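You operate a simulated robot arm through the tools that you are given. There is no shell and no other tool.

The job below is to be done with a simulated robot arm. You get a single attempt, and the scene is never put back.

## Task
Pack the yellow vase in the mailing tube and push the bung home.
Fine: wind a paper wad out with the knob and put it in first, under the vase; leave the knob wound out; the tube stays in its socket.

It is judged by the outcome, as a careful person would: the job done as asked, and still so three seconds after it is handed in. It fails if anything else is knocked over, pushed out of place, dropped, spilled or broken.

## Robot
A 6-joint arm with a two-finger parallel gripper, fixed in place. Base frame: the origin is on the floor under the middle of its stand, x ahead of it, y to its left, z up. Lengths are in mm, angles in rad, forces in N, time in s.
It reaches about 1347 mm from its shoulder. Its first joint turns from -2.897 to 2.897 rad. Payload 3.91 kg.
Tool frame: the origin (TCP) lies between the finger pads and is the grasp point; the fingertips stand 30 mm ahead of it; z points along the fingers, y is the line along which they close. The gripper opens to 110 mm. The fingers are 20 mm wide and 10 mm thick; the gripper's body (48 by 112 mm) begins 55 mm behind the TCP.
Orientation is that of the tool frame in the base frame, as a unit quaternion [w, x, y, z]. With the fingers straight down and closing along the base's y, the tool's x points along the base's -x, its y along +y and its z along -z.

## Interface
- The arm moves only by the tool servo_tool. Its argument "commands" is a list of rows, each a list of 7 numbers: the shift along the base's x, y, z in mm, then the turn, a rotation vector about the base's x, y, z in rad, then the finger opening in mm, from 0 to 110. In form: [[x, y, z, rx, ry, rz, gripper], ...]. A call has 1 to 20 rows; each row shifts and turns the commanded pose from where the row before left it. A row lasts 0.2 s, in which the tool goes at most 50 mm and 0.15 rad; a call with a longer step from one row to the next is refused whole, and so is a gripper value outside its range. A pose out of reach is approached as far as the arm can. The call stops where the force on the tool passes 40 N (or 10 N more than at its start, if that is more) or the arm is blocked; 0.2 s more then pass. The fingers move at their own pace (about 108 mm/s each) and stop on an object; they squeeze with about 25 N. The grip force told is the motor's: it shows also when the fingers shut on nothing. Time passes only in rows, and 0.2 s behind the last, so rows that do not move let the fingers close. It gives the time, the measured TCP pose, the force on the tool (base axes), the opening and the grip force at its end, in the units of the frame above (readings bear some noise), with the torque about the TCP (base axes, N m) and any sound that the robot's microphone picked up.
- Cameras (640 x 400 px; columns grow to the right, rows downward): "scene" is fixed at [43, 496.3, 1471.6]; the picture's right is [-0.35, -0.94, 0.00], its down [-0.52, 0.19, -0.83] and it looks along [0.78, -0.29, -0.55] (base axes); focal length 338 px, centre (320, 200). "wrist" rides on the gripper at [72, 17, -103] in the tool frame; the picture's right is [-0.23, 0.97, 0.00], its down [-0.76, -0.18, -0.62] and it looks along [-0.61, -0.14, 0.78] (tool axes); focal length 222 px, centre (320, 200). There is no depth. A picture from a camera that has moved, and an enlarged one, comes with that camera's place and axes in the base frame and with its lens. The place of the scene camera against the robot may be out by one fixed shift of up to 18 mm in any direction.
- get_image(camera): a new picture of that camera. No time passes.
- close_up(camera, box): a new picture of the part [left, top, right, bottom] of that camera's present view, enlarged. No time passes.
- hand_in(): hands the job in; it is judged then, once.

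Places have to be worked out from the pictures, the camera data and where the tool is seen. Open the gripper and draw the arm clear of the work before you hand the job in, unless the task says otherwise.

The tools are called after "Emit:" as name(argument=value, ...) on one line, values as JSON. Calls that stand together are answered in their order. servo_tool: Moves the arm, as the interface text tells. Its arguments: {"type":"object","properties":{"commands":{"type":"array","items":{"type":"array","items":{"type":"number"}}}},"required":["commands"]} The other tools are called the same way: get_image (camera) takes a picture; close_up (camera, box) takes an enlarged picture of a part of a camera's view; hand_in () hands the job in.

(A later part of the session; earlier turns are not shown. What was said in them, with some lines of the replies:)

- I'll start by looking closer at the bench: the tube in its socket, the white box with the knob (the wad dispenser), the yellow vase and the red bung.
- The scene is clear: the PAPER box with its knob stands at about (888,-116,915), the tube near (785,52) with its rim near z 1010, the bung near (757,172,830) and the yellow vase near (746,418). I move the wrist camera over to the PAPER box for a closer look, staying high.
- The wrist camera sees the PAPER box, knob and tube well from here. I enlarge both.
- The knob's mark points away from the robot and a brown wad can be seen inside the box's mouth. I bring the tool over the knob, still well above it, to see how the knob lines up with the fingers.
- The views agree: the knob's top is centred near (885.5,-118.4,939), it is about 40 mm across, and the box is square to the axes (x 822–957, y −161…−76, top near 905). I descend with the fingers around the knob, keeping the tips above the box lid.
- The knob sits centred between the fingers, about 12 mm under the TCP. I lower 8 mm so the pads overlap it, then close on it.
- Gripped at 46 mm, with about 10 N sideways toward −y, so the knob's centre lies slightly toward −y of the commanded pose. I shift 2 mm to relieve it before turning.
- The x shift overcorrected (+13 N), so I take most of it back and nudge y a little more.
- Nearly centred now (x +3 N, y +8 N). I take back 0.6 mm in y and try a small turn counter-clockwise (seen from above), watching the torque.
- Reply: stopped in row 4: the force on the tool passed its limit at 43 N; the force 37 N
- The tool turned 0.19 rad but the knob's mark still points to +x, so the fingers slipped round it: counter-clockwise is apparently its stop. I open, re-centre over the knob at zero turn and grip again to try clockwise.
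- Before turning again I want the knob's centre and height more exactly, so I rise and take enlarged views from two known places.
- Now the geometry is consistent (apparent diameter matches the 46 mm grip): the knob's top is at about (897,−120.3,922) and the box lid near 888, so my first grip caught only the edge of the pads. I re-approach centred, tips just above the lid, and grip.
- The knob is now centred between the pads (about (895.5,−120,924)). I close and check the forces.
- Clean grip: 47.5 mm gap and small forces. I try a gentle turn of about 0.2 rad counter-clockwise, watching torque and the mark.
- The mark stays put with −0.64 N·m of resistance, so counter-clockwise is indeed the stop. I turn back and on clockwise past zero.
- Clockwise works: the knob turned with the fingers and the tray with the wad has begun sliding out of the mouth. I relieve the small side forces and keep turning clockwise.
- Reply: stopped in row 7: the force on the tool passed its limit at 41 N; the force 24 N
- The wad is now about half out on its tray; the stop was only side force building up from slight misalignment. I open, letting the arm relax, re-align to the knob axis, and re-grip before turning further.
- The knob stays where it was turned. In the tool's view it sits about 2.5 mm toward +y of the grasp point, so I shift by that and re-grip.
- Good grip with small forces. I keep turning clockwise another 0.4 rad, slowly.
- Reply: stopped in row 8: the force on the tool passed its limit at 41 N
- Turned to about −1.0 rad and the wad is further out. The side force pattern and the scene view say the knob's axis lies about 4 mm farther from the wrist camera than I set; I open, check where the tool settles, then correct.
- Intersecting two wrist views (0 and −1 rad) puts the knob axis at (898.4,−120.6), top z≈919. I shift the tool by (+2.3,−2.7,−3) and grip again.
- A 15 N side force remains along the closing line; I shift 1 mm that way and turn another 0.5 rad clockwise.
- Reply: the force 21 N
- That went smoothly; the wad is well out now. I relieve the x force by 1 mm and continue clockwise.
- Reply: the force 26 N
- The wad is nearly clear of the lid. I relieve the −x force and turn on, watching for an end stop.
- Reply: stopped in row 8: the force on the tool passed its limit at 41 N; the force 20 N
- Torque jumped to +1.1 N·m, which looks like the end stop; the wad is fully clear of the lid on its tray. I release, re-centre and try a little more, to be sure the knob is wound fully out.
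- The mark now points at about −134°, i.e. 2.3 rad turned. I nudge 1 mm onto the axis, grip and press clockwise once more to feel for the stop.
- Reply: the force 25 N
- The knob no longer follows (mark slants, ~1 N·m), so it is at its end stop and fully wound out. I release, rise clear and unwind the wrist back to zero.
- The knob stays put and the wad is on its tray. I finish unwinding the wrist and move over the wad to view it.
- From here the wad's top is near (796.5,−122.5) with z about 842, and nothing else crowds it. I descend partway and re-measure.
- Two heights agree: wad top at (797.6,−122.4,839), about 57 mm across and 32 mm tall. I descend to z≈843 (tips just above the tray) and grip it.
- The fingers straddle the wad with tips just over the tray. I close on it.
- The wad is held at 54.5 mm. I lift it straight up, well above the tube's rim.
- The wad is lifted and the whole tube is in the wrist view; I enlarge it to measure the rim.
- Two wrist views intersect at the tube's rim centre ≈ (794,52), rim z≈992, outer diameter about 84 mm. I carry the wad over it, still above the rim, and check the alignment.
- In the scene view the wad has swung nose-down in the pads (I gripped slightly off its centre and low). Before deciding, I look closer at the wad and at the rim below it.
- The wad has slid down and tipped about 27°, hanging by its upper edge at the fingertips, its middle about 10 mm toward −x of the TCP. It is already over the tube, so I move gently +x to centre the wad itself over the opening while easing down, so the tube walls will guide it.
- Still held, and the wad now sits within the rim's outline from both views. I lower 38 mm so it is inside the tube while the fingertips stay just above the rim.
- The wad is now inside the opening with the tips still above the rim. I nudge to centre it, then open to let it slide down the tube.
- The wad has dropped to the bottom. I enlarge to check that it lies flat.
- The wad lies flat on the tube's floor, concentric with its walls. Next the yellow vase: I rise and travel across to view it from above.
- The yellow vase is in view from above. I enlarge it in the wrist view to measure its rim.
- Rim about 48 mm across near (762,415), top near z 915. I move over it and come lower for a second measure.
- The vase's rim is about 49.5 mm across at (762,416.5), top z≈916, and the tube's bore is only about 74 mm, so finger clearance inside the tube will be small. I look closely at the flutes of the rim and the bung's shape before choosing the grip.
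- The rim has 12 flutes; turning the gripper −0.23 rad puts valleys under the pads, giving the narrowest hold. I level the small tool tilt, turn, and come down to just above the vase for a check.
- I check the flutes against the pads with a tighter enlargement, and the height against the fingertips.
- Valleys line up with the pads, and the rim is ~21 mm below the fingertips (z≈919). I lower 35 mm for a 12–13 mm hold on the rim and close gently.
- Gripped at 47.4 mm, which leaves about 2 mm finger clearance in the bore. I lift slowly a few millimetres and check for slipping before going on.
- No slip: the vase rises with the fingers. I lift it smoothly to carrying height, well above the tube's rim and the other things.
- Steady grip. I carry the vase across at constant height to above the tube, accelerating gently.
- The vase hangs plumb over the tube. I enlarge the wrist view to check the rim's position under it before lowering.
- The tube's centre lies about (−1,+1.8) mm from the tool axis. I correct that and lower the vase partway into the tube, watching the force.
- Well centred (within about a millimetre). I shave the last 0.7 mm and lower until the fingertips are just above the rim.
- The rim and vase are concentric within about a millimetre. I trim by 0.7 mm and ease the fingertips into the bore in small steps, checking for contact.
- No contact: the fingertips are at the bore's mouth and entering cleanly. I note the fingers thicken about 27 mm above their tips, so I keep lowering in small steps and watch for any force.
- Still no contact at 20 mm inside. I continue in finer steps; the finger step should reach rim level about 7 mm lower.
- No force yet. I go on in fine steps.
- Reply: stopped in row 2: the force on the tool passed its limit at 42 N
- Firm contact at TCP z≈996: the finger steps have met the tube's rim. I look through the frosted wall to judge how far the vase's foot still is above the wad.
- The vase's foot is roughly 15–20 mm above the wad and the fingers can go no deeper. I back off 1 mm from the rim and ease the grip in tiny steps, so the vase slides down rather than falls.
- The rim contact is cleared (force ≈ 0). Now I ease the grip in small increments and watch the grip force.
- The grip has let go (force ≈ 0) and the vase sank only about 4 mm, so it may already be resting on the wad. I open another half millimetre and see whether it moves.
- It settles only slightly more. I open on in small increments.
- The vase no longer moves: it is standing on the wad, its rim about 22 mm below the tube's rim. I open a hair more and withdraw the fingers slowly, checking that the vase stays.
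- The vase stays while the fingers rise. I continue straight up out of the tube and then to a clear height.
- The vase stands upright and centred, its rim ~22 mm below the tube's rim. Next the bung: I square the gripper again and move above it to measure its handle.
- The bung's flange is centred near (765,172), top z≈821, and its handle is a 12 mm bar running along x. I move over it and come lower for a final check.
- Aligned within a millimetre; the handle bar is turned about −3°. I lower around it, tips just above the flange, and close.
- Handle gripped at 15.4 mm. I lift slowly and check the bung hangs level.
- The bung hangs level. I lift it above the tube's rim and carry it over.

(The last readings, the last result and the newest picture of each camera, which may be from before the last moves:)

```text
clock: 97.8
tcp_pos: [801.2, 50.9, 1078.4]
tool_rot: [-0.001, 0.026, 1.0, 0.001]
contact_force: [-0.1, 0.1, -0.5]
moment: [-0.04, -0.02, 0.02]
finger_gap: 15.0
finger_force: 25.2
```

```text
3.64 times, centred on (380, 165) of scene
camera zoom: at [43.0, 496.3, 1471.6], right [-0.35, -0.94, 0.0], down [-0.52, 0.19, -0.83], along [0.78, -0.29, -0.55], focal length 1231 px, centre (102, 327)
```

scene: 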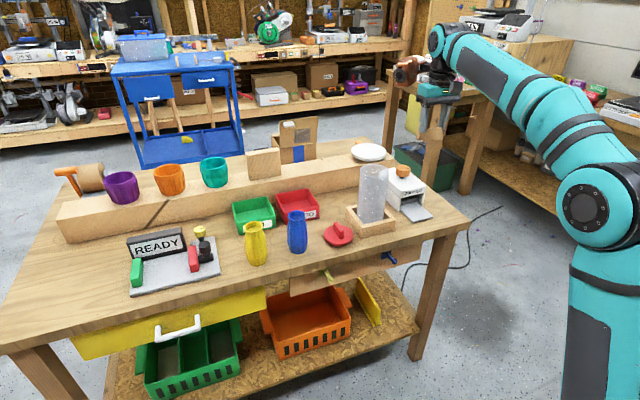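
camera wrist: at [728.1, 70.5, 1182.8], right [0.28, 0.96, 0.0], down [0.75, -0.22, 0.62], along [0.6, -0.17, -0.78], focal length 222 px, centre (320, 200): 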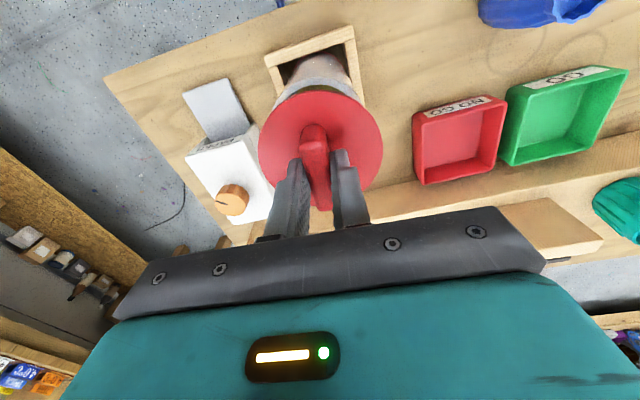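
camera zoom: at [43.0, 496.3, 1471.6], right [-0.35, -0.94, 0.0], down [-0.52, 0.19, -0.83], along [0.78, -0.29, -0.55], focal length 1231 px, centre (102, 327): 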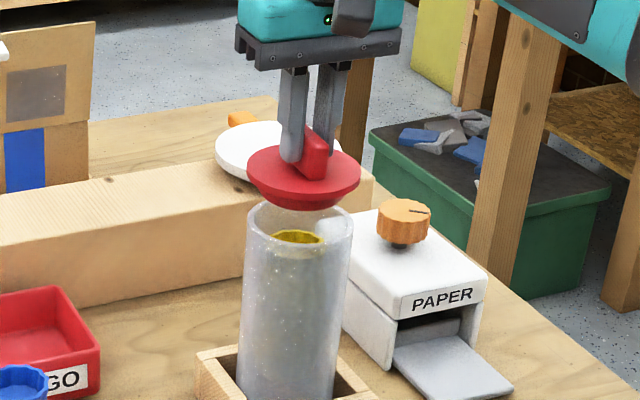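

The bung hovers over the tube. I enlarge both views to check it is centred and level.

Emit:
close_up(camera="scene", box=[355, 140, 405, 200])

Emit:
close_up(camera="wrist", box=[240, 40, 400, 200])

```text
6.67 times, centred on (380, 170) of scene
camera zoom: at [43.0, 496.3, 1471.6], right [-0.35, -0.94, 0.0], down [-0.52, 0.19, -0.83], along [0.78, -0.29, -0.55], focal length 2257 px, centre (-80, 400)
```

zoom: 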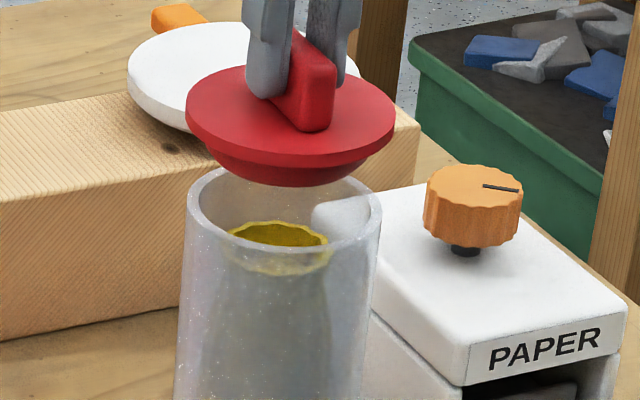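

```text
2.50 times, centred on (320, 120) of wrist
camera zoom: at [728.1, 70.5, 1182.8], right [0.28, 0.96, 0.0], down [0.75, -0.22, 0.62], along [0.6, -0.17, -0.78], focal length 555 px, centre (320, 400)
```

zoom: 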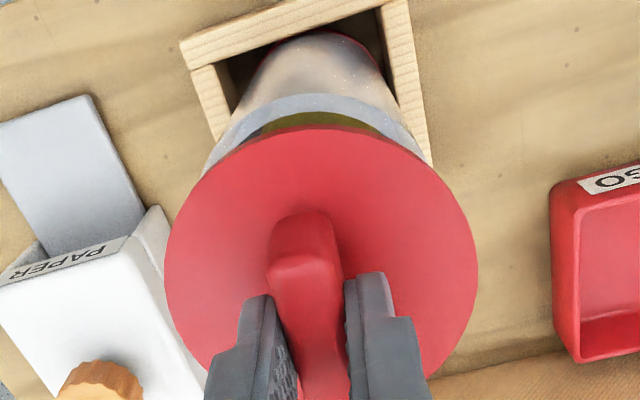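

Fore-and-aft is aligned; sideways the bung needs about 1.4 mm toward −y. I correct and lower until the plug just meets the opening.

Emit:
servo_tool(commands=[[-0.3, -1.4, -3, 0, 0, 0, 8], [0, 0, -5, 0, 0, 0, 8], [0, 0, -5, 0, 0, 0, 8], [0, 0, -4, 0, 0, 0, 8], [0, 0, -3, 0, 0, 0, 8], [0, 0, 0, 0, 0, 0, 8]])

Emit:
close_up(camera="scene", box=[355, 140, 405, 200])

Emit:
close_up(camera="wrist", box=[240, 40, 400, 200])

```text
clock: 99.2
tcp_pos: [799.9, 49.5, 1060.0]
tool_rot: [0.0, 0.025, 1.0, 0.002]
contact_force: [0.0, 0.3, -1.7]
moment: [0.0, -0.01, 0.0]
finger_gap: 15.3
finger_force: 24.6
```

```text
6.67 times, centred on (380, 170) of scene
camera zoom: at [43.0, 496.3, 1471.6], right [-0.35, -0.94, 0.0], down [-0.52, 0.19, -0.83], along [0.78, -0.29, -0.55], focal length 2257 px, centre (-80, 400)
```

zoom: 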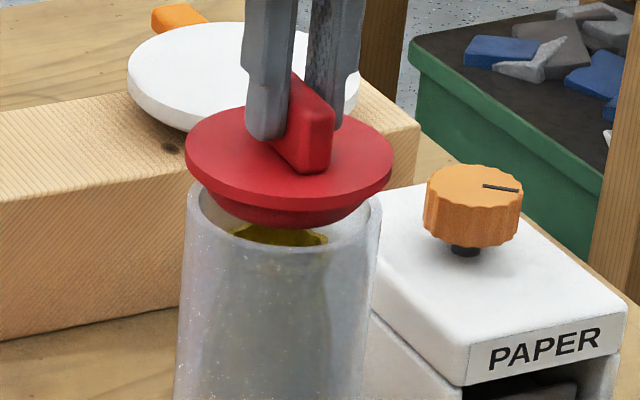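

```text
2.50 times, centred on (320, 120) of wrist
camera zoom: at [727.7, 69.4, 1163.0], right [0.28, 0.96, 0.0], down [0.75, -0.22, 0.62], along [0.6, -0.17, -0.78], focal length 555 px, centre (320, 400)
```

zoom: 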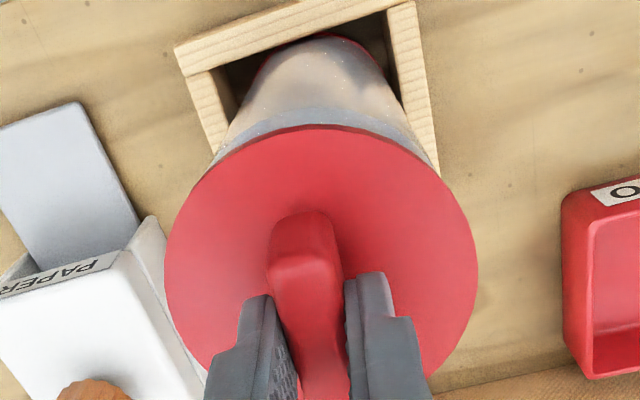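

Well lined up from both views. I lower in small steps, watching the force as the plug enters.

Emit:
servo_tool(commands=[[0, 0, -2.5, 0, 0, 0, 8], [0, 0, -2.5, 0, 0, 0, 8], [0, 0, -2.5, 0, 0, 0, 8], [0, 0, -2.5, 0, 0, 0, 8]])

Emit:
close_up(camera="scene", box=[355, 140, 405, 200])

```text
clock: 100.2
tcp_pos: [800.4, 48.5, 1048.9]
tool_rot: [-0.001, 0.025, 1.0, 0.001]
contact_force: [0.2, -0.3, 0.1]
moment: [-0.01, 0.01, 0.02]
finger_gap: 15.0
finger_force: 24.8
```

```text
6.67 times, centred on (380, 170) of scene
camera zoom: at [43.0, 496.3, 1471.6], right [-0.35, -0.94, 0.0], down [-0.52, 0.19, -0.83], along [0.78, -0.29, -0.55], focal length 2257 px, centre (-80, 400)
```

zoom: 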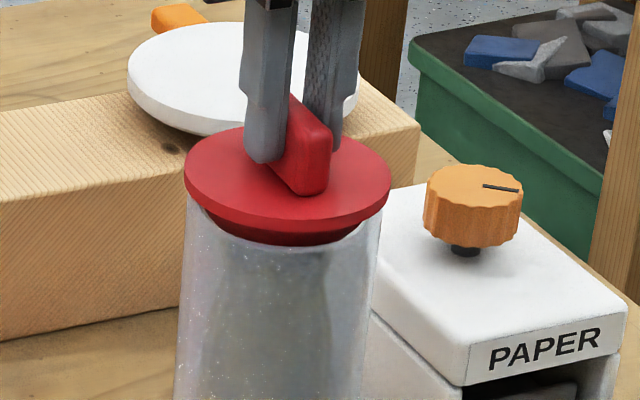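

The plug is entering without contact so far. I continue down in small steps.

Emit:
servo_tool(commands=[[0, 0, -2, 0, 0, 0, 8], [0, 0, -2, 0, 0, 0, 8], [0, 0, -2, 0, 0, 0, 8], [0, 0, -2, 0, 0, 0, 8]])

Emit:
close_up(camera="scene", box=[355, 140, 405, 200])

Emit:
close_up(camera="wrist", box=[240, 40, 400, 200])

```text
clock: 101.2
tcp_pos: [801.2, 49.3, 1042.0]
tool_rot: [0.0, 0.026, 1.0, 0.001]
contact_force: [0.5, -0.4, -0.2]
moment: [0.04, 0.01, -0.02]
finger_gap: 15.0
finger_force: 24.3
```

```text
6.67 times, centred on (380, 170) of scene
camera zoom: at [43.0, 496.3, 1471.6], right [-0.35, -0.94, 0.0], down [-0.52, 0.19, -0.83], along [0.78, -0.29, -0.55], focal length 2257 px, centre (-80, 400)
```

zoom: 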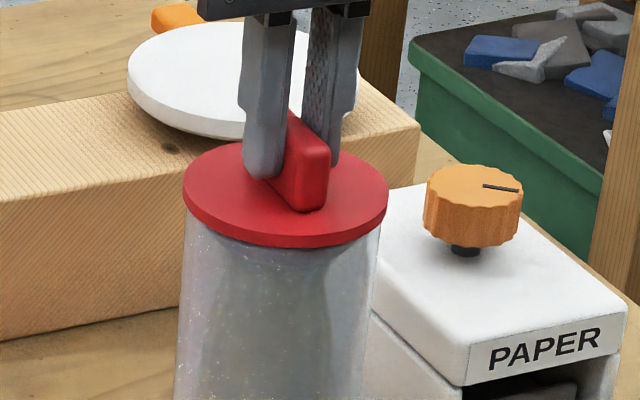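

```text
2.50 times, centred on (320, 120) of wrist
camera zoom: at [727.7, 69.2, 1145.3], right [0.28, 0.96, 0.0], down [0.75, -0.22, 0.62], along [0.6, -0.17, -0.78], focal length 555 px, centre (320, 400)
```

zoom: 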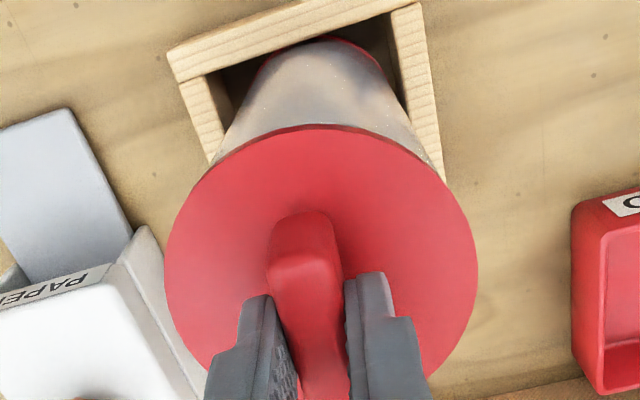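

The flange is nearly on the rim, still without resistance. I press on in fine steps until it seats.

Emit:
servo_tool(commands=[[0, 0, -1.5, 0, 0, 0, 8], [0, 0, -1.5, 0, 0, 0, 8], [0, 0, -1.5, 0, 0, 0, 8]])

Emit:
close_up(camera="scene", box=[355, 140, 405, 200])

```text
clock: 102.0
tcp_pos: [800.1, 47.7, 1038.7]
tool_rot: [0.001, 0.025, 1.0, 0.0]
contact_force: [3.4, 1.2, 20.6]
moment: [0.03, -0.03, 0.02]
finger_gap: 14.9
finger_force: 24.9
```

```text
6.67 times, centred on (380, 170) of scene
camera zoom: at [43.0, 496.3, 1471.6], right [-0.35, -0.94, 0.0], down [-0.52, 0.19, -0.83], along [0.78, -0.29, -0.55], focal length 2257 px, centre (-80, 400)
```

zoom: 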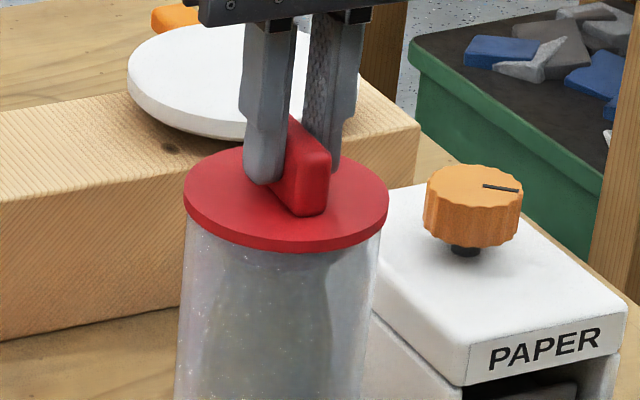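

Resistance of about 20 N now. I look closely at whether the flange is already down on the rim.

Emit:
close_up(camera="scene", box=[364, 160, 394, 185])

Emit:
close_up(camera="wrist", box=[280, 70, 370, 130])

```text
16.00 times, centred on (379, 172) of scene
camera zoom: at [43.0, 496.3, 1471.6], right [-0.35, -0.94, 0.0], down [-0.52, 0.19, -0.83], along [0.78, -0.29, -0.55], focal length 5416 px, centre (-624, 640)
```

zoom: 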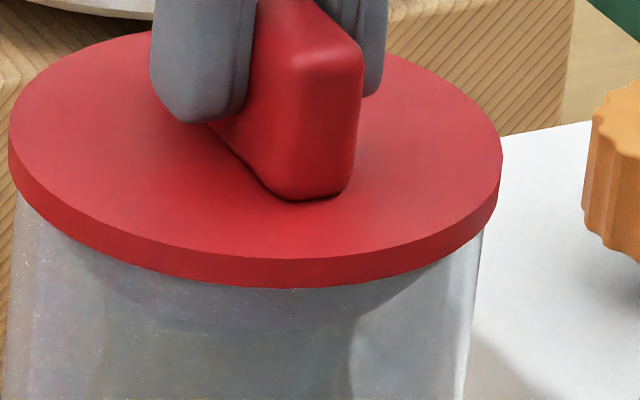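

```text
6.67 times, centred on (325, 100) of wrist
camera zoom: at [726.7, 68.9, 1142.7], right [0.28, 0.96, 0.0], down [0.75, -0.22, 0.62], along [0.6, -0.17, -0.78], focal length 1481 px, centre (287, 867)
```

zoom: 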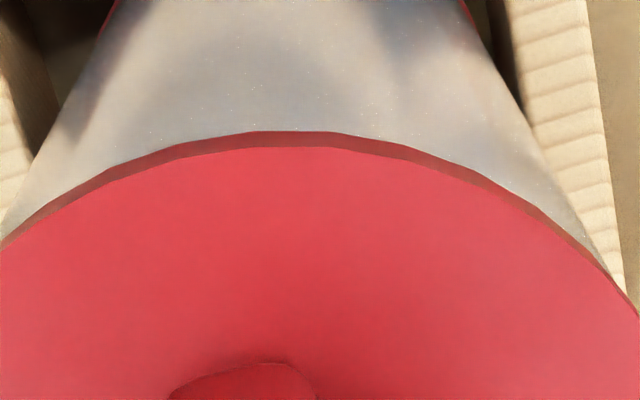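

No gap shows under the flange. I press a little harder to make sure it is fully home.

Emit:
servo_tool(commands=[[0, 0, -0.7, 0, 0, 0, 8], [0, 0, -0.7, 0, 0, 0, 8], [0, 0, -0.7, 0, 0, 0, 8], [0, 0, 0, 0, 0, 0, 8]])

Emit:
close_up(camera="scene", box=[364, 160, 394, 185])

```text
clock: 103.0
tcp_pos: [799.6, 49.0, 1035.9]
tool_rot: [0.0, 0.025, 1.0, 0.001]
contact_force: [5.2, 0.8, 30.7]
moment: [-0.04, -0.07, -0.04]
finger_gap: 15.2
finger_force: 25.2
```

```text
16.00 times, centred on (379, 172) of scene
camera zoom: at [43.0, 496.3, 1471.6], right [-0.35, -0.94, 0.0], down [-0.52, 0.19, -0.83], along [0.78, -0.29, -0.55], focal length 5416 px, centre (-624, 640)
```

zoom: 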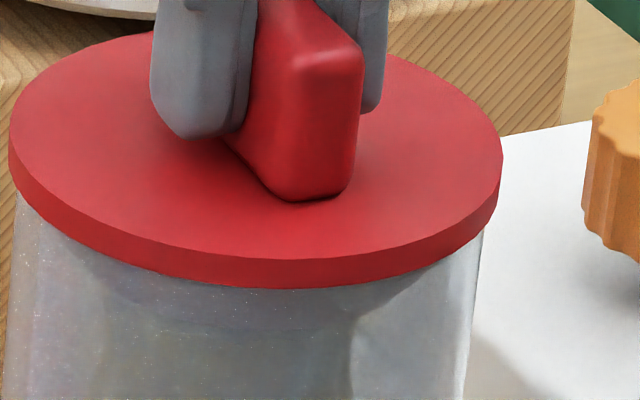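

The fingers slid slightly down the handle while the flange stayed where it is. I zoom in hard on the joint between flange and rim to see whether any gap remains.

Emit:
close_up(camera="scene", box=[358, 164, 378, 182])

Emit:
close_up(camera="scene", box=[378, 164, 398, 182])

```text
16.00 times, centred on (368, 173) of scene
camera zoom: at [43.0, 496.3, 1471.6], right [-0.35, -0.94, 0.0], down [-0.52, 0.19, -0.83], along [0.78, -0.29, -0.55], focal length 5416 px, centre (-448, 632)
```

zoom: 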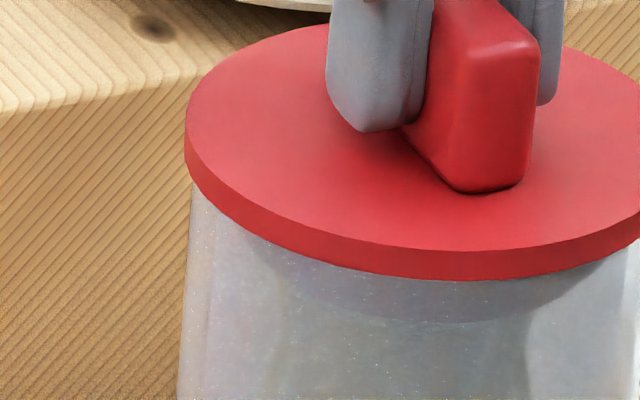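

```text
16.00 times, centred on (388, 173) of scene
camera zoom: at [43.0, 496.3, 1471.6], right [-0.35, -0.94, 0.0], down [-0.52, 0.19, -0.83], along [0.78, -0.29, -0.55], focal length 5416 px, centre (-768, 632)
```

zoom: 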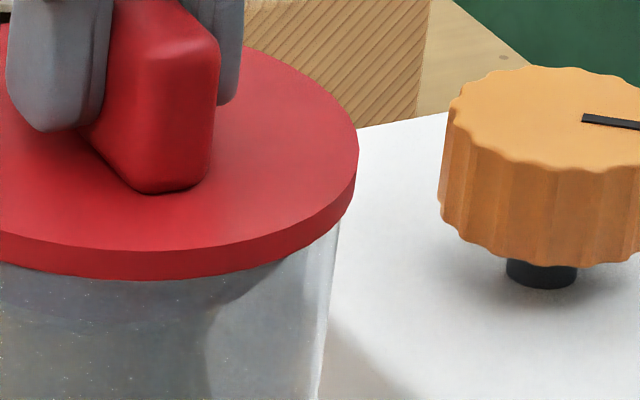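

I see frosted wall right up to the flange and no red strip, so it looks seated. To be certain, I press on until the fingertips bear on the flange itself, up to the force limit.

Emit:
servo_tool(commands=[[0, 0, -0.8, 0, 0, 0, 8], [0, 0, -0.8, 0, 0, 0, 8], [0, 0, -0.8, 0, 0, 0, 8], [0, 0, -0.8, 0, 0, 0, 8], [0, 0, 0, 0, 0, 0, 8]])

Emit:
close_up(camera="scene", box=[364, 160, 394, 185])

```text
clock: 103.6
tcp_pos: [799.5, 49.0, 1035.6]
tool_rot: [0.0, 0.024, 1.0, 0.0]
contact_force: [-0.4, 1.1, 9.9]
moment: [0.01, 0.43, -0.01]
finger_gap: 15.0
finger_force: 24.5
stopped in row 2: the force on the tool passed its limit at 42 N (the readings are from after the stop); the commanded pose is now the measured one
```

```text
16.00 times, centred on (379, 172) of scene
camera zoom: at [43.0, 496.3, 1471.6], right [-0.35, -0.94, 0.0], down [-0.52, 0.19, -0.83], along [0.78, -0.29, -0.55], focal length 5416 px, centre (-624, 640)
```

zoom: 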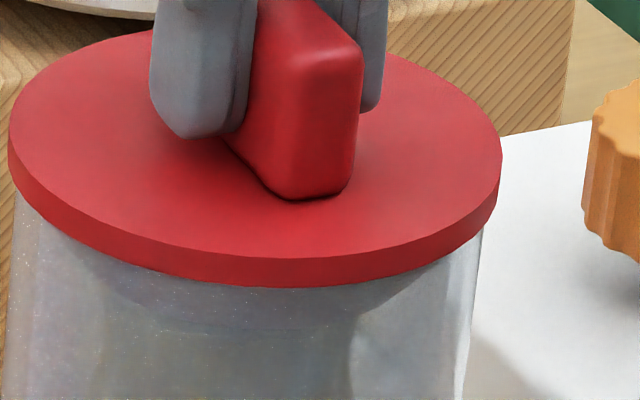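

Even at 42 N the flange didn't move. My position estimate still leaves a few millimetres of doubt, so I look at the joint at much higher magnification.

Emit:
close_up(camera="scene", box=[372, 174, 384, 181])

Emit:
close_up(camera="scene", box=[358, 168, 370, 175])

Emit:
close_up(camera="scene", box=[384, 168, 396, 175])

```text
16.00 times, centred on (378, 178) of scene
camera zoom: at [43.0, 496.3, 1471.6], right [-0.35, -0.94, 0.0], down [-0.52, 0.19, -0.83], along [0.78, -0.29, -0.55], focal length 5416 px, centre (-608, 560)
```

zoom: 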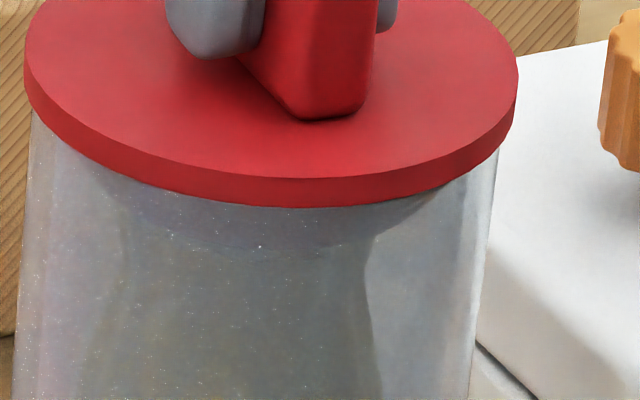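

```text
16.00 times, centred on (364, 172) of scene
camera zoom: at [43.0, 496.3, 1471.6], right [-0.35, -0.94, 0.0], down [-0.52, 0.19, -0.83], along [0.78, -0.29, -0.55], focal length 5416 px, centre (-384, 656)
```

zoom: 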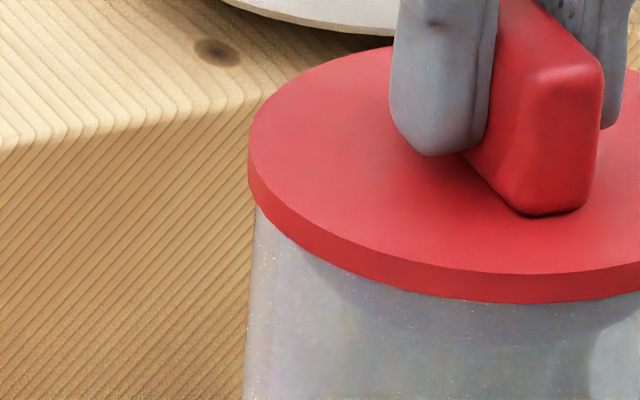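

```text
16.00 times, centred on (390, 172) of scene
camera zoom: at [43.0, 496.3, 1471.6], right [-0.35, -0.94, 0.0], down [-0.52, 0.19, -0.83], along [0.78, -0.29, -0.55], focal length 5416 px, centre (-800, 656)
```

zoom: 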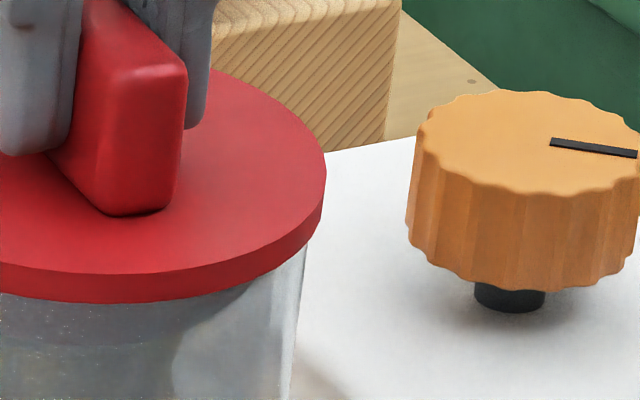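

The magnification tops out here and the picture can't settle it. I release the handle, back away upward, and will take a level side view of the joint with the wrist camera.

Emit:
servo_tool(commands=[[0, 0, 0.5, 0, 0, 0, 20], [0, 0, 0, 0, 0, 0, 40], [0, 0, 0, 0, 0, 0, 50], [0, 0, 10, 0, 0, 0, 50], [0, 0, 20, 0, 0, 0, 50], [0, 0, 30, 0, 0, 0, 50], [0, 0, 30, 0, 0, 0, 50], [0, 0, 20, 0, 0, 0, 50], [-20, 0, 10, 0, 0, 0, 50], [-30, 0, 0, 0, 0, 0, 50], [-30, 0, 0, 0, 0, 0, 50], [-30, 0, 0, 0, 0, 0, 50], [-30, 0, 0, 0, 0, 0, 50]])

Emit:
close_up(camera="scene", box=[340, 140, 420, 240])

Emit:
get_image(camera="wrist")

```text
clock: 106.4
tcp_pos: [660.4, 49.1, 1153.8]
tool_rot: [0.0, 0.025, 1.0, 0.001]
contact_force: [0.6, 0.3, -0.9]
moment: [0.0, 0.09, -0.01]
finger_gap: 50.2
finger_force: 0.0
```

```text
4.00 times, centred on (380, 190) of scene
camera zoom: at [43.0, 496.3, 1471.6], right [-0.35, -0.94, 0.0], down [-0.52, 0.19, -0.83], along [0.78, -0.29, -0.55], focal length 1354 px, centre (80, 240)
```

zoom: 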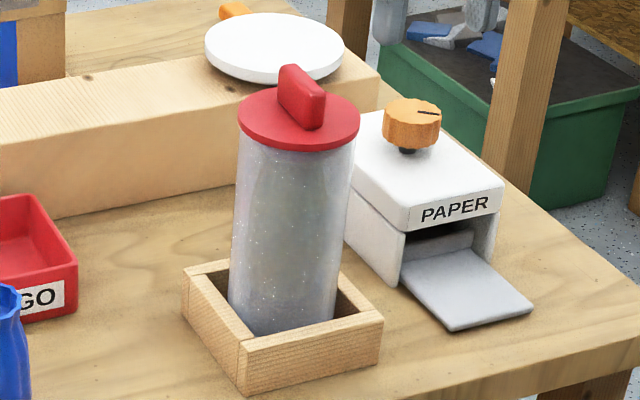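

```text
taken
camera wrist: at [587.3, 69.4, 1257.6], right [0.28, 0.96, 0.0], down [0.75, -0.22, 0.62], along [0.6, -0.17, -0.78], focal length 222 px, centre (320, 200)
```

wrist: 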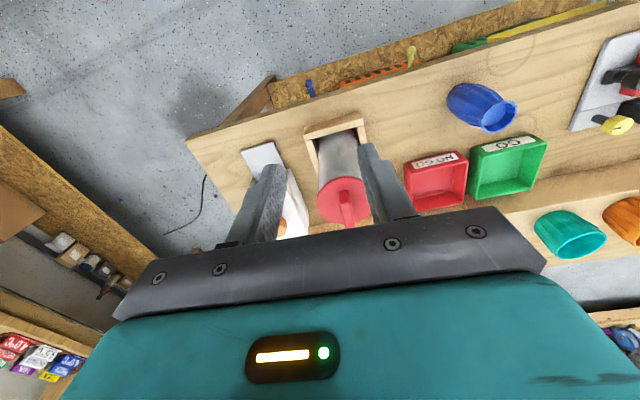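

The bung looks neatly seated from here. To confirm, I tilt the tool back in free space so its camera looks level, then lower it to rim height.

Emit:
servo_tool(commands=[[0, 0, 0, 0, -0.13, 0, 50], [0, 0, 0, 0, -0.13, 0, 50], [0, 0, 0, 0, -0.13, 0, 50], [0, 0, 0, 0, -0.13, 0, 50], [0, 0, 0, 0, -0.13, 0, 50], [0, 0, 0, 0, -0.13, 0, 50], [0, 0, -20, 0, 0, 0, 50], [0, 0, -30, 0, 0, 0, 50], [0, 0, -30, 0, 0, 0, 50], [0, 0, -30, 0, 0, 0, 50], [0, 0, -30, 0, 0, 0, 50], [0, 0, -18, 0, 0, 0, 50], [0, 0, 0, 0, 0, 0, 50]])

Emit:
get_image(camera="wrist")

```text
clock: 109.2
tcp_pos: [658.9, 48.0, 997.5]
tool_rot: [0.382, 0.023, 0.924, 0.01]
contact_force: [0.3, -0.3, 0.3]
moment: [-0.01, 0.02, 0.01]
finger_gap: 49.9
finger_force: 0.0
```

```text
taken
camera wrist: at [535.4, 68.1, 1021.0], right [0.19, 0.96, 0.2], down [0.09, -0.22, 0.97], along [0.98, -0.17, -0.13], focal length 222 px, centre (320, 200)
```

wrist: 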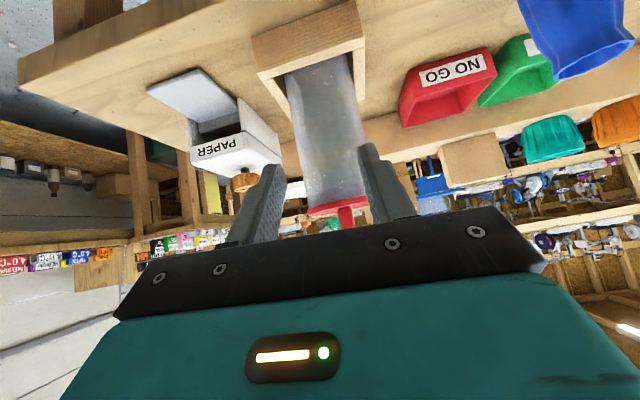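

The wrist camera now looks level at the joint (upside-down). I enlarge it.

Emit:
close_up(camera="wrist", box=[285, 165, 385, 235])

Emit:
close_up(camera="wrist", box=[305, 180, 375, 225])

```text
5.71 times, centred on (335, 200) of wrist
camera zoom: at [535.4, 68.1, 1021.0], right [0.19, 0.96, 0.2], down [0.09, -0.22, 0.97], along [0.98, -0.17, -0.13], focal length 1269 px, centre (234, 200)
```

zoom: 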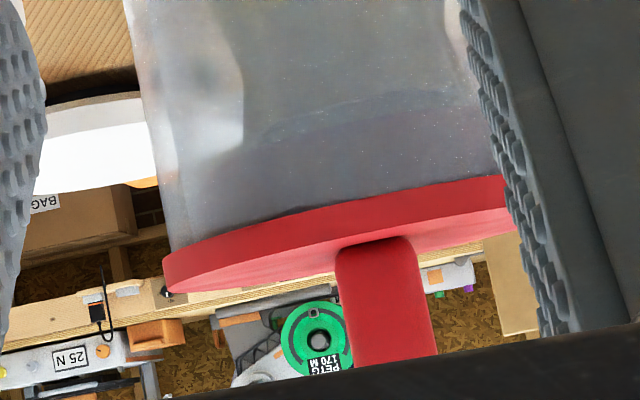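

```text
8.89 times, centred on (340, 202) of wrist
camera zoom: at [535.4, 68.1, 1021.0], right [0.19, 0.96, 0.2], down [0.09, -0.22, 0.97], along [0.98, -0.17, -0.13], focal length 1974 px, centre (142, 178)
```

zoom: 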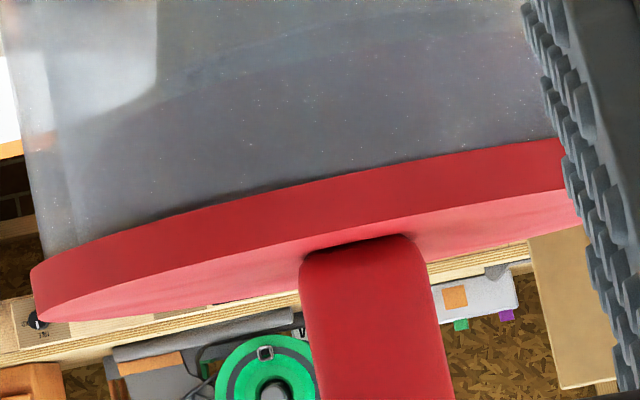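

The level view shows the flange sitting flush on the tube's rim all the way across: the bung is home. I draw the arm up and away, levelling the tool and opening the gripper.

Emit:
servo_tool(commands=[[-10, 0, 20, 0, 0, 0, 60], [-10, 0, 30, 0, 0, 0, 80], [-10, 0, 30, 0, 0, 0, 110], [-10, 0, 30, 0, 0, 0, 110], [-10, 0, 30, 0, 0, 0, 110], [-10, 0, 30, 0, 0, 0, 110], [-10, 0, 15, 0, 0.13, 0, 110], [-10, 0, 0, 0, 0.13, 0, 110], [0, 0, 0, 0, 0.13, 0, 110], [0, 0, 0, 0, 0.13, 0, 110], [0, 0, 0, 0, 0.13, 0, 110], [0, 0, 0, 0, 0.13, 0, 110], [0, 0, 0, 0, 0, 0, 110]])

Emit:
get_image(camera="scene")

Emit:
close_up(camera="scene", box=[320, 130, 480, 270])

Emit:
get_image(camera="wrist")

```text
clock: 112.0
tcp_pos: [579.5, 49.8, 1181.9]
tool_rot: [0.0, 0.025, 1.0, 0.001]
contact_force: [0.4, 0.3, 0.4]
moment: [-0.04, 0.01, 0.02]
finger_gap: 109.9
finger_force: 0.1
```

```text
taken
```

scene: 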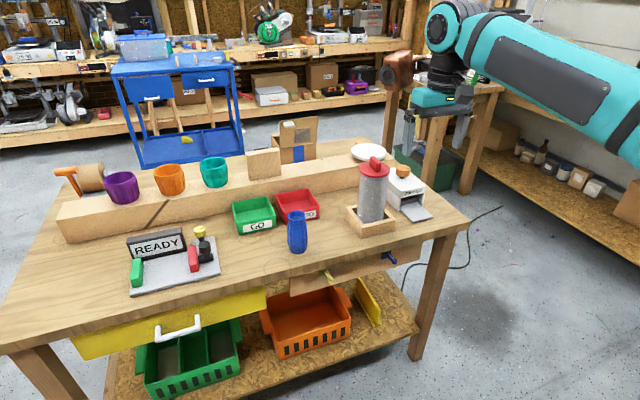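

```text
2.86 times, centred on (400, 200) of scene
camera zoom: at [43.0, 496.3, 1471.6], right [-0.35, -0.94, 0.0], down [-0.52, 0.19, -0.83], along [0.78, -0.29, -0.55], focal length 967 px, centre (91, 200)
```

zoom: 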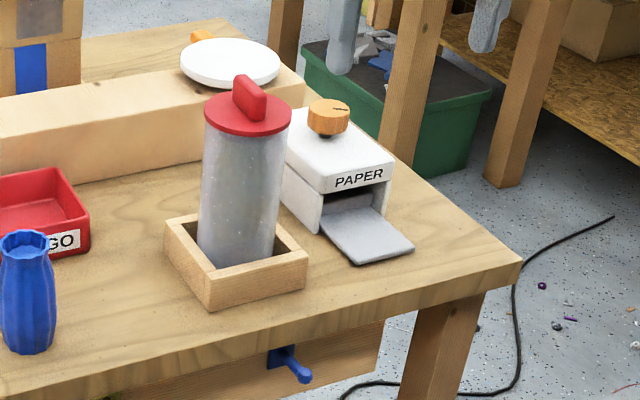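

```text
taken
camera wrist: at [506.8, 68.8, 1286.7], right [0.28, 0.96, 0.0], down [0.75, -0.22, 0.62], along [0.6, -0.17, -0.78], focal length 222 px, centre (320, 200)
```

wrist: 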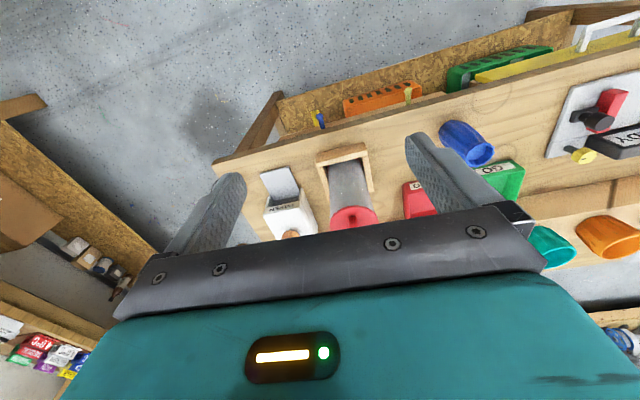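

The wad lies under the vase, the vase is packed and the bung is seated. The knob and tray are still wound out, the tube is in its socket, nothing else has moved, and the arm is clear with an open gripper. I hand the job in.

Emit:
hand_in()

```text
The job is handed in.
```

The yellow vase is packed in the mailing tube on top of a paper wad, and the bung is pushed home. I've handed the job in; no verdict came back, only confirmation that it was received.

- **Paper wad:** I wound the knob clockwise to its end stop and left it there, with the empty tray still out. The wad slipped and tipped in the fingers on the way. I let it go with it just inside the tube mouth, and it fell the rest of the way and landed flat on the bottom.
- **Vase:** The fingers could not reach all the way down the tube, so I eased the grip and the vase slid the last 5 mm or so onto the wad. It stands upright, and its rim ends up about 22 mm below the tube's rim.
- **Bung:** I pressed it with about 40 N and it did not move further. A level view from the side showed the flange flush on the tube with no gap.
- **Everything else:** The tube stayed in its socket, and the last picture shows nothing else knocked over or moved. The arm is drawn clear with the gripper open.
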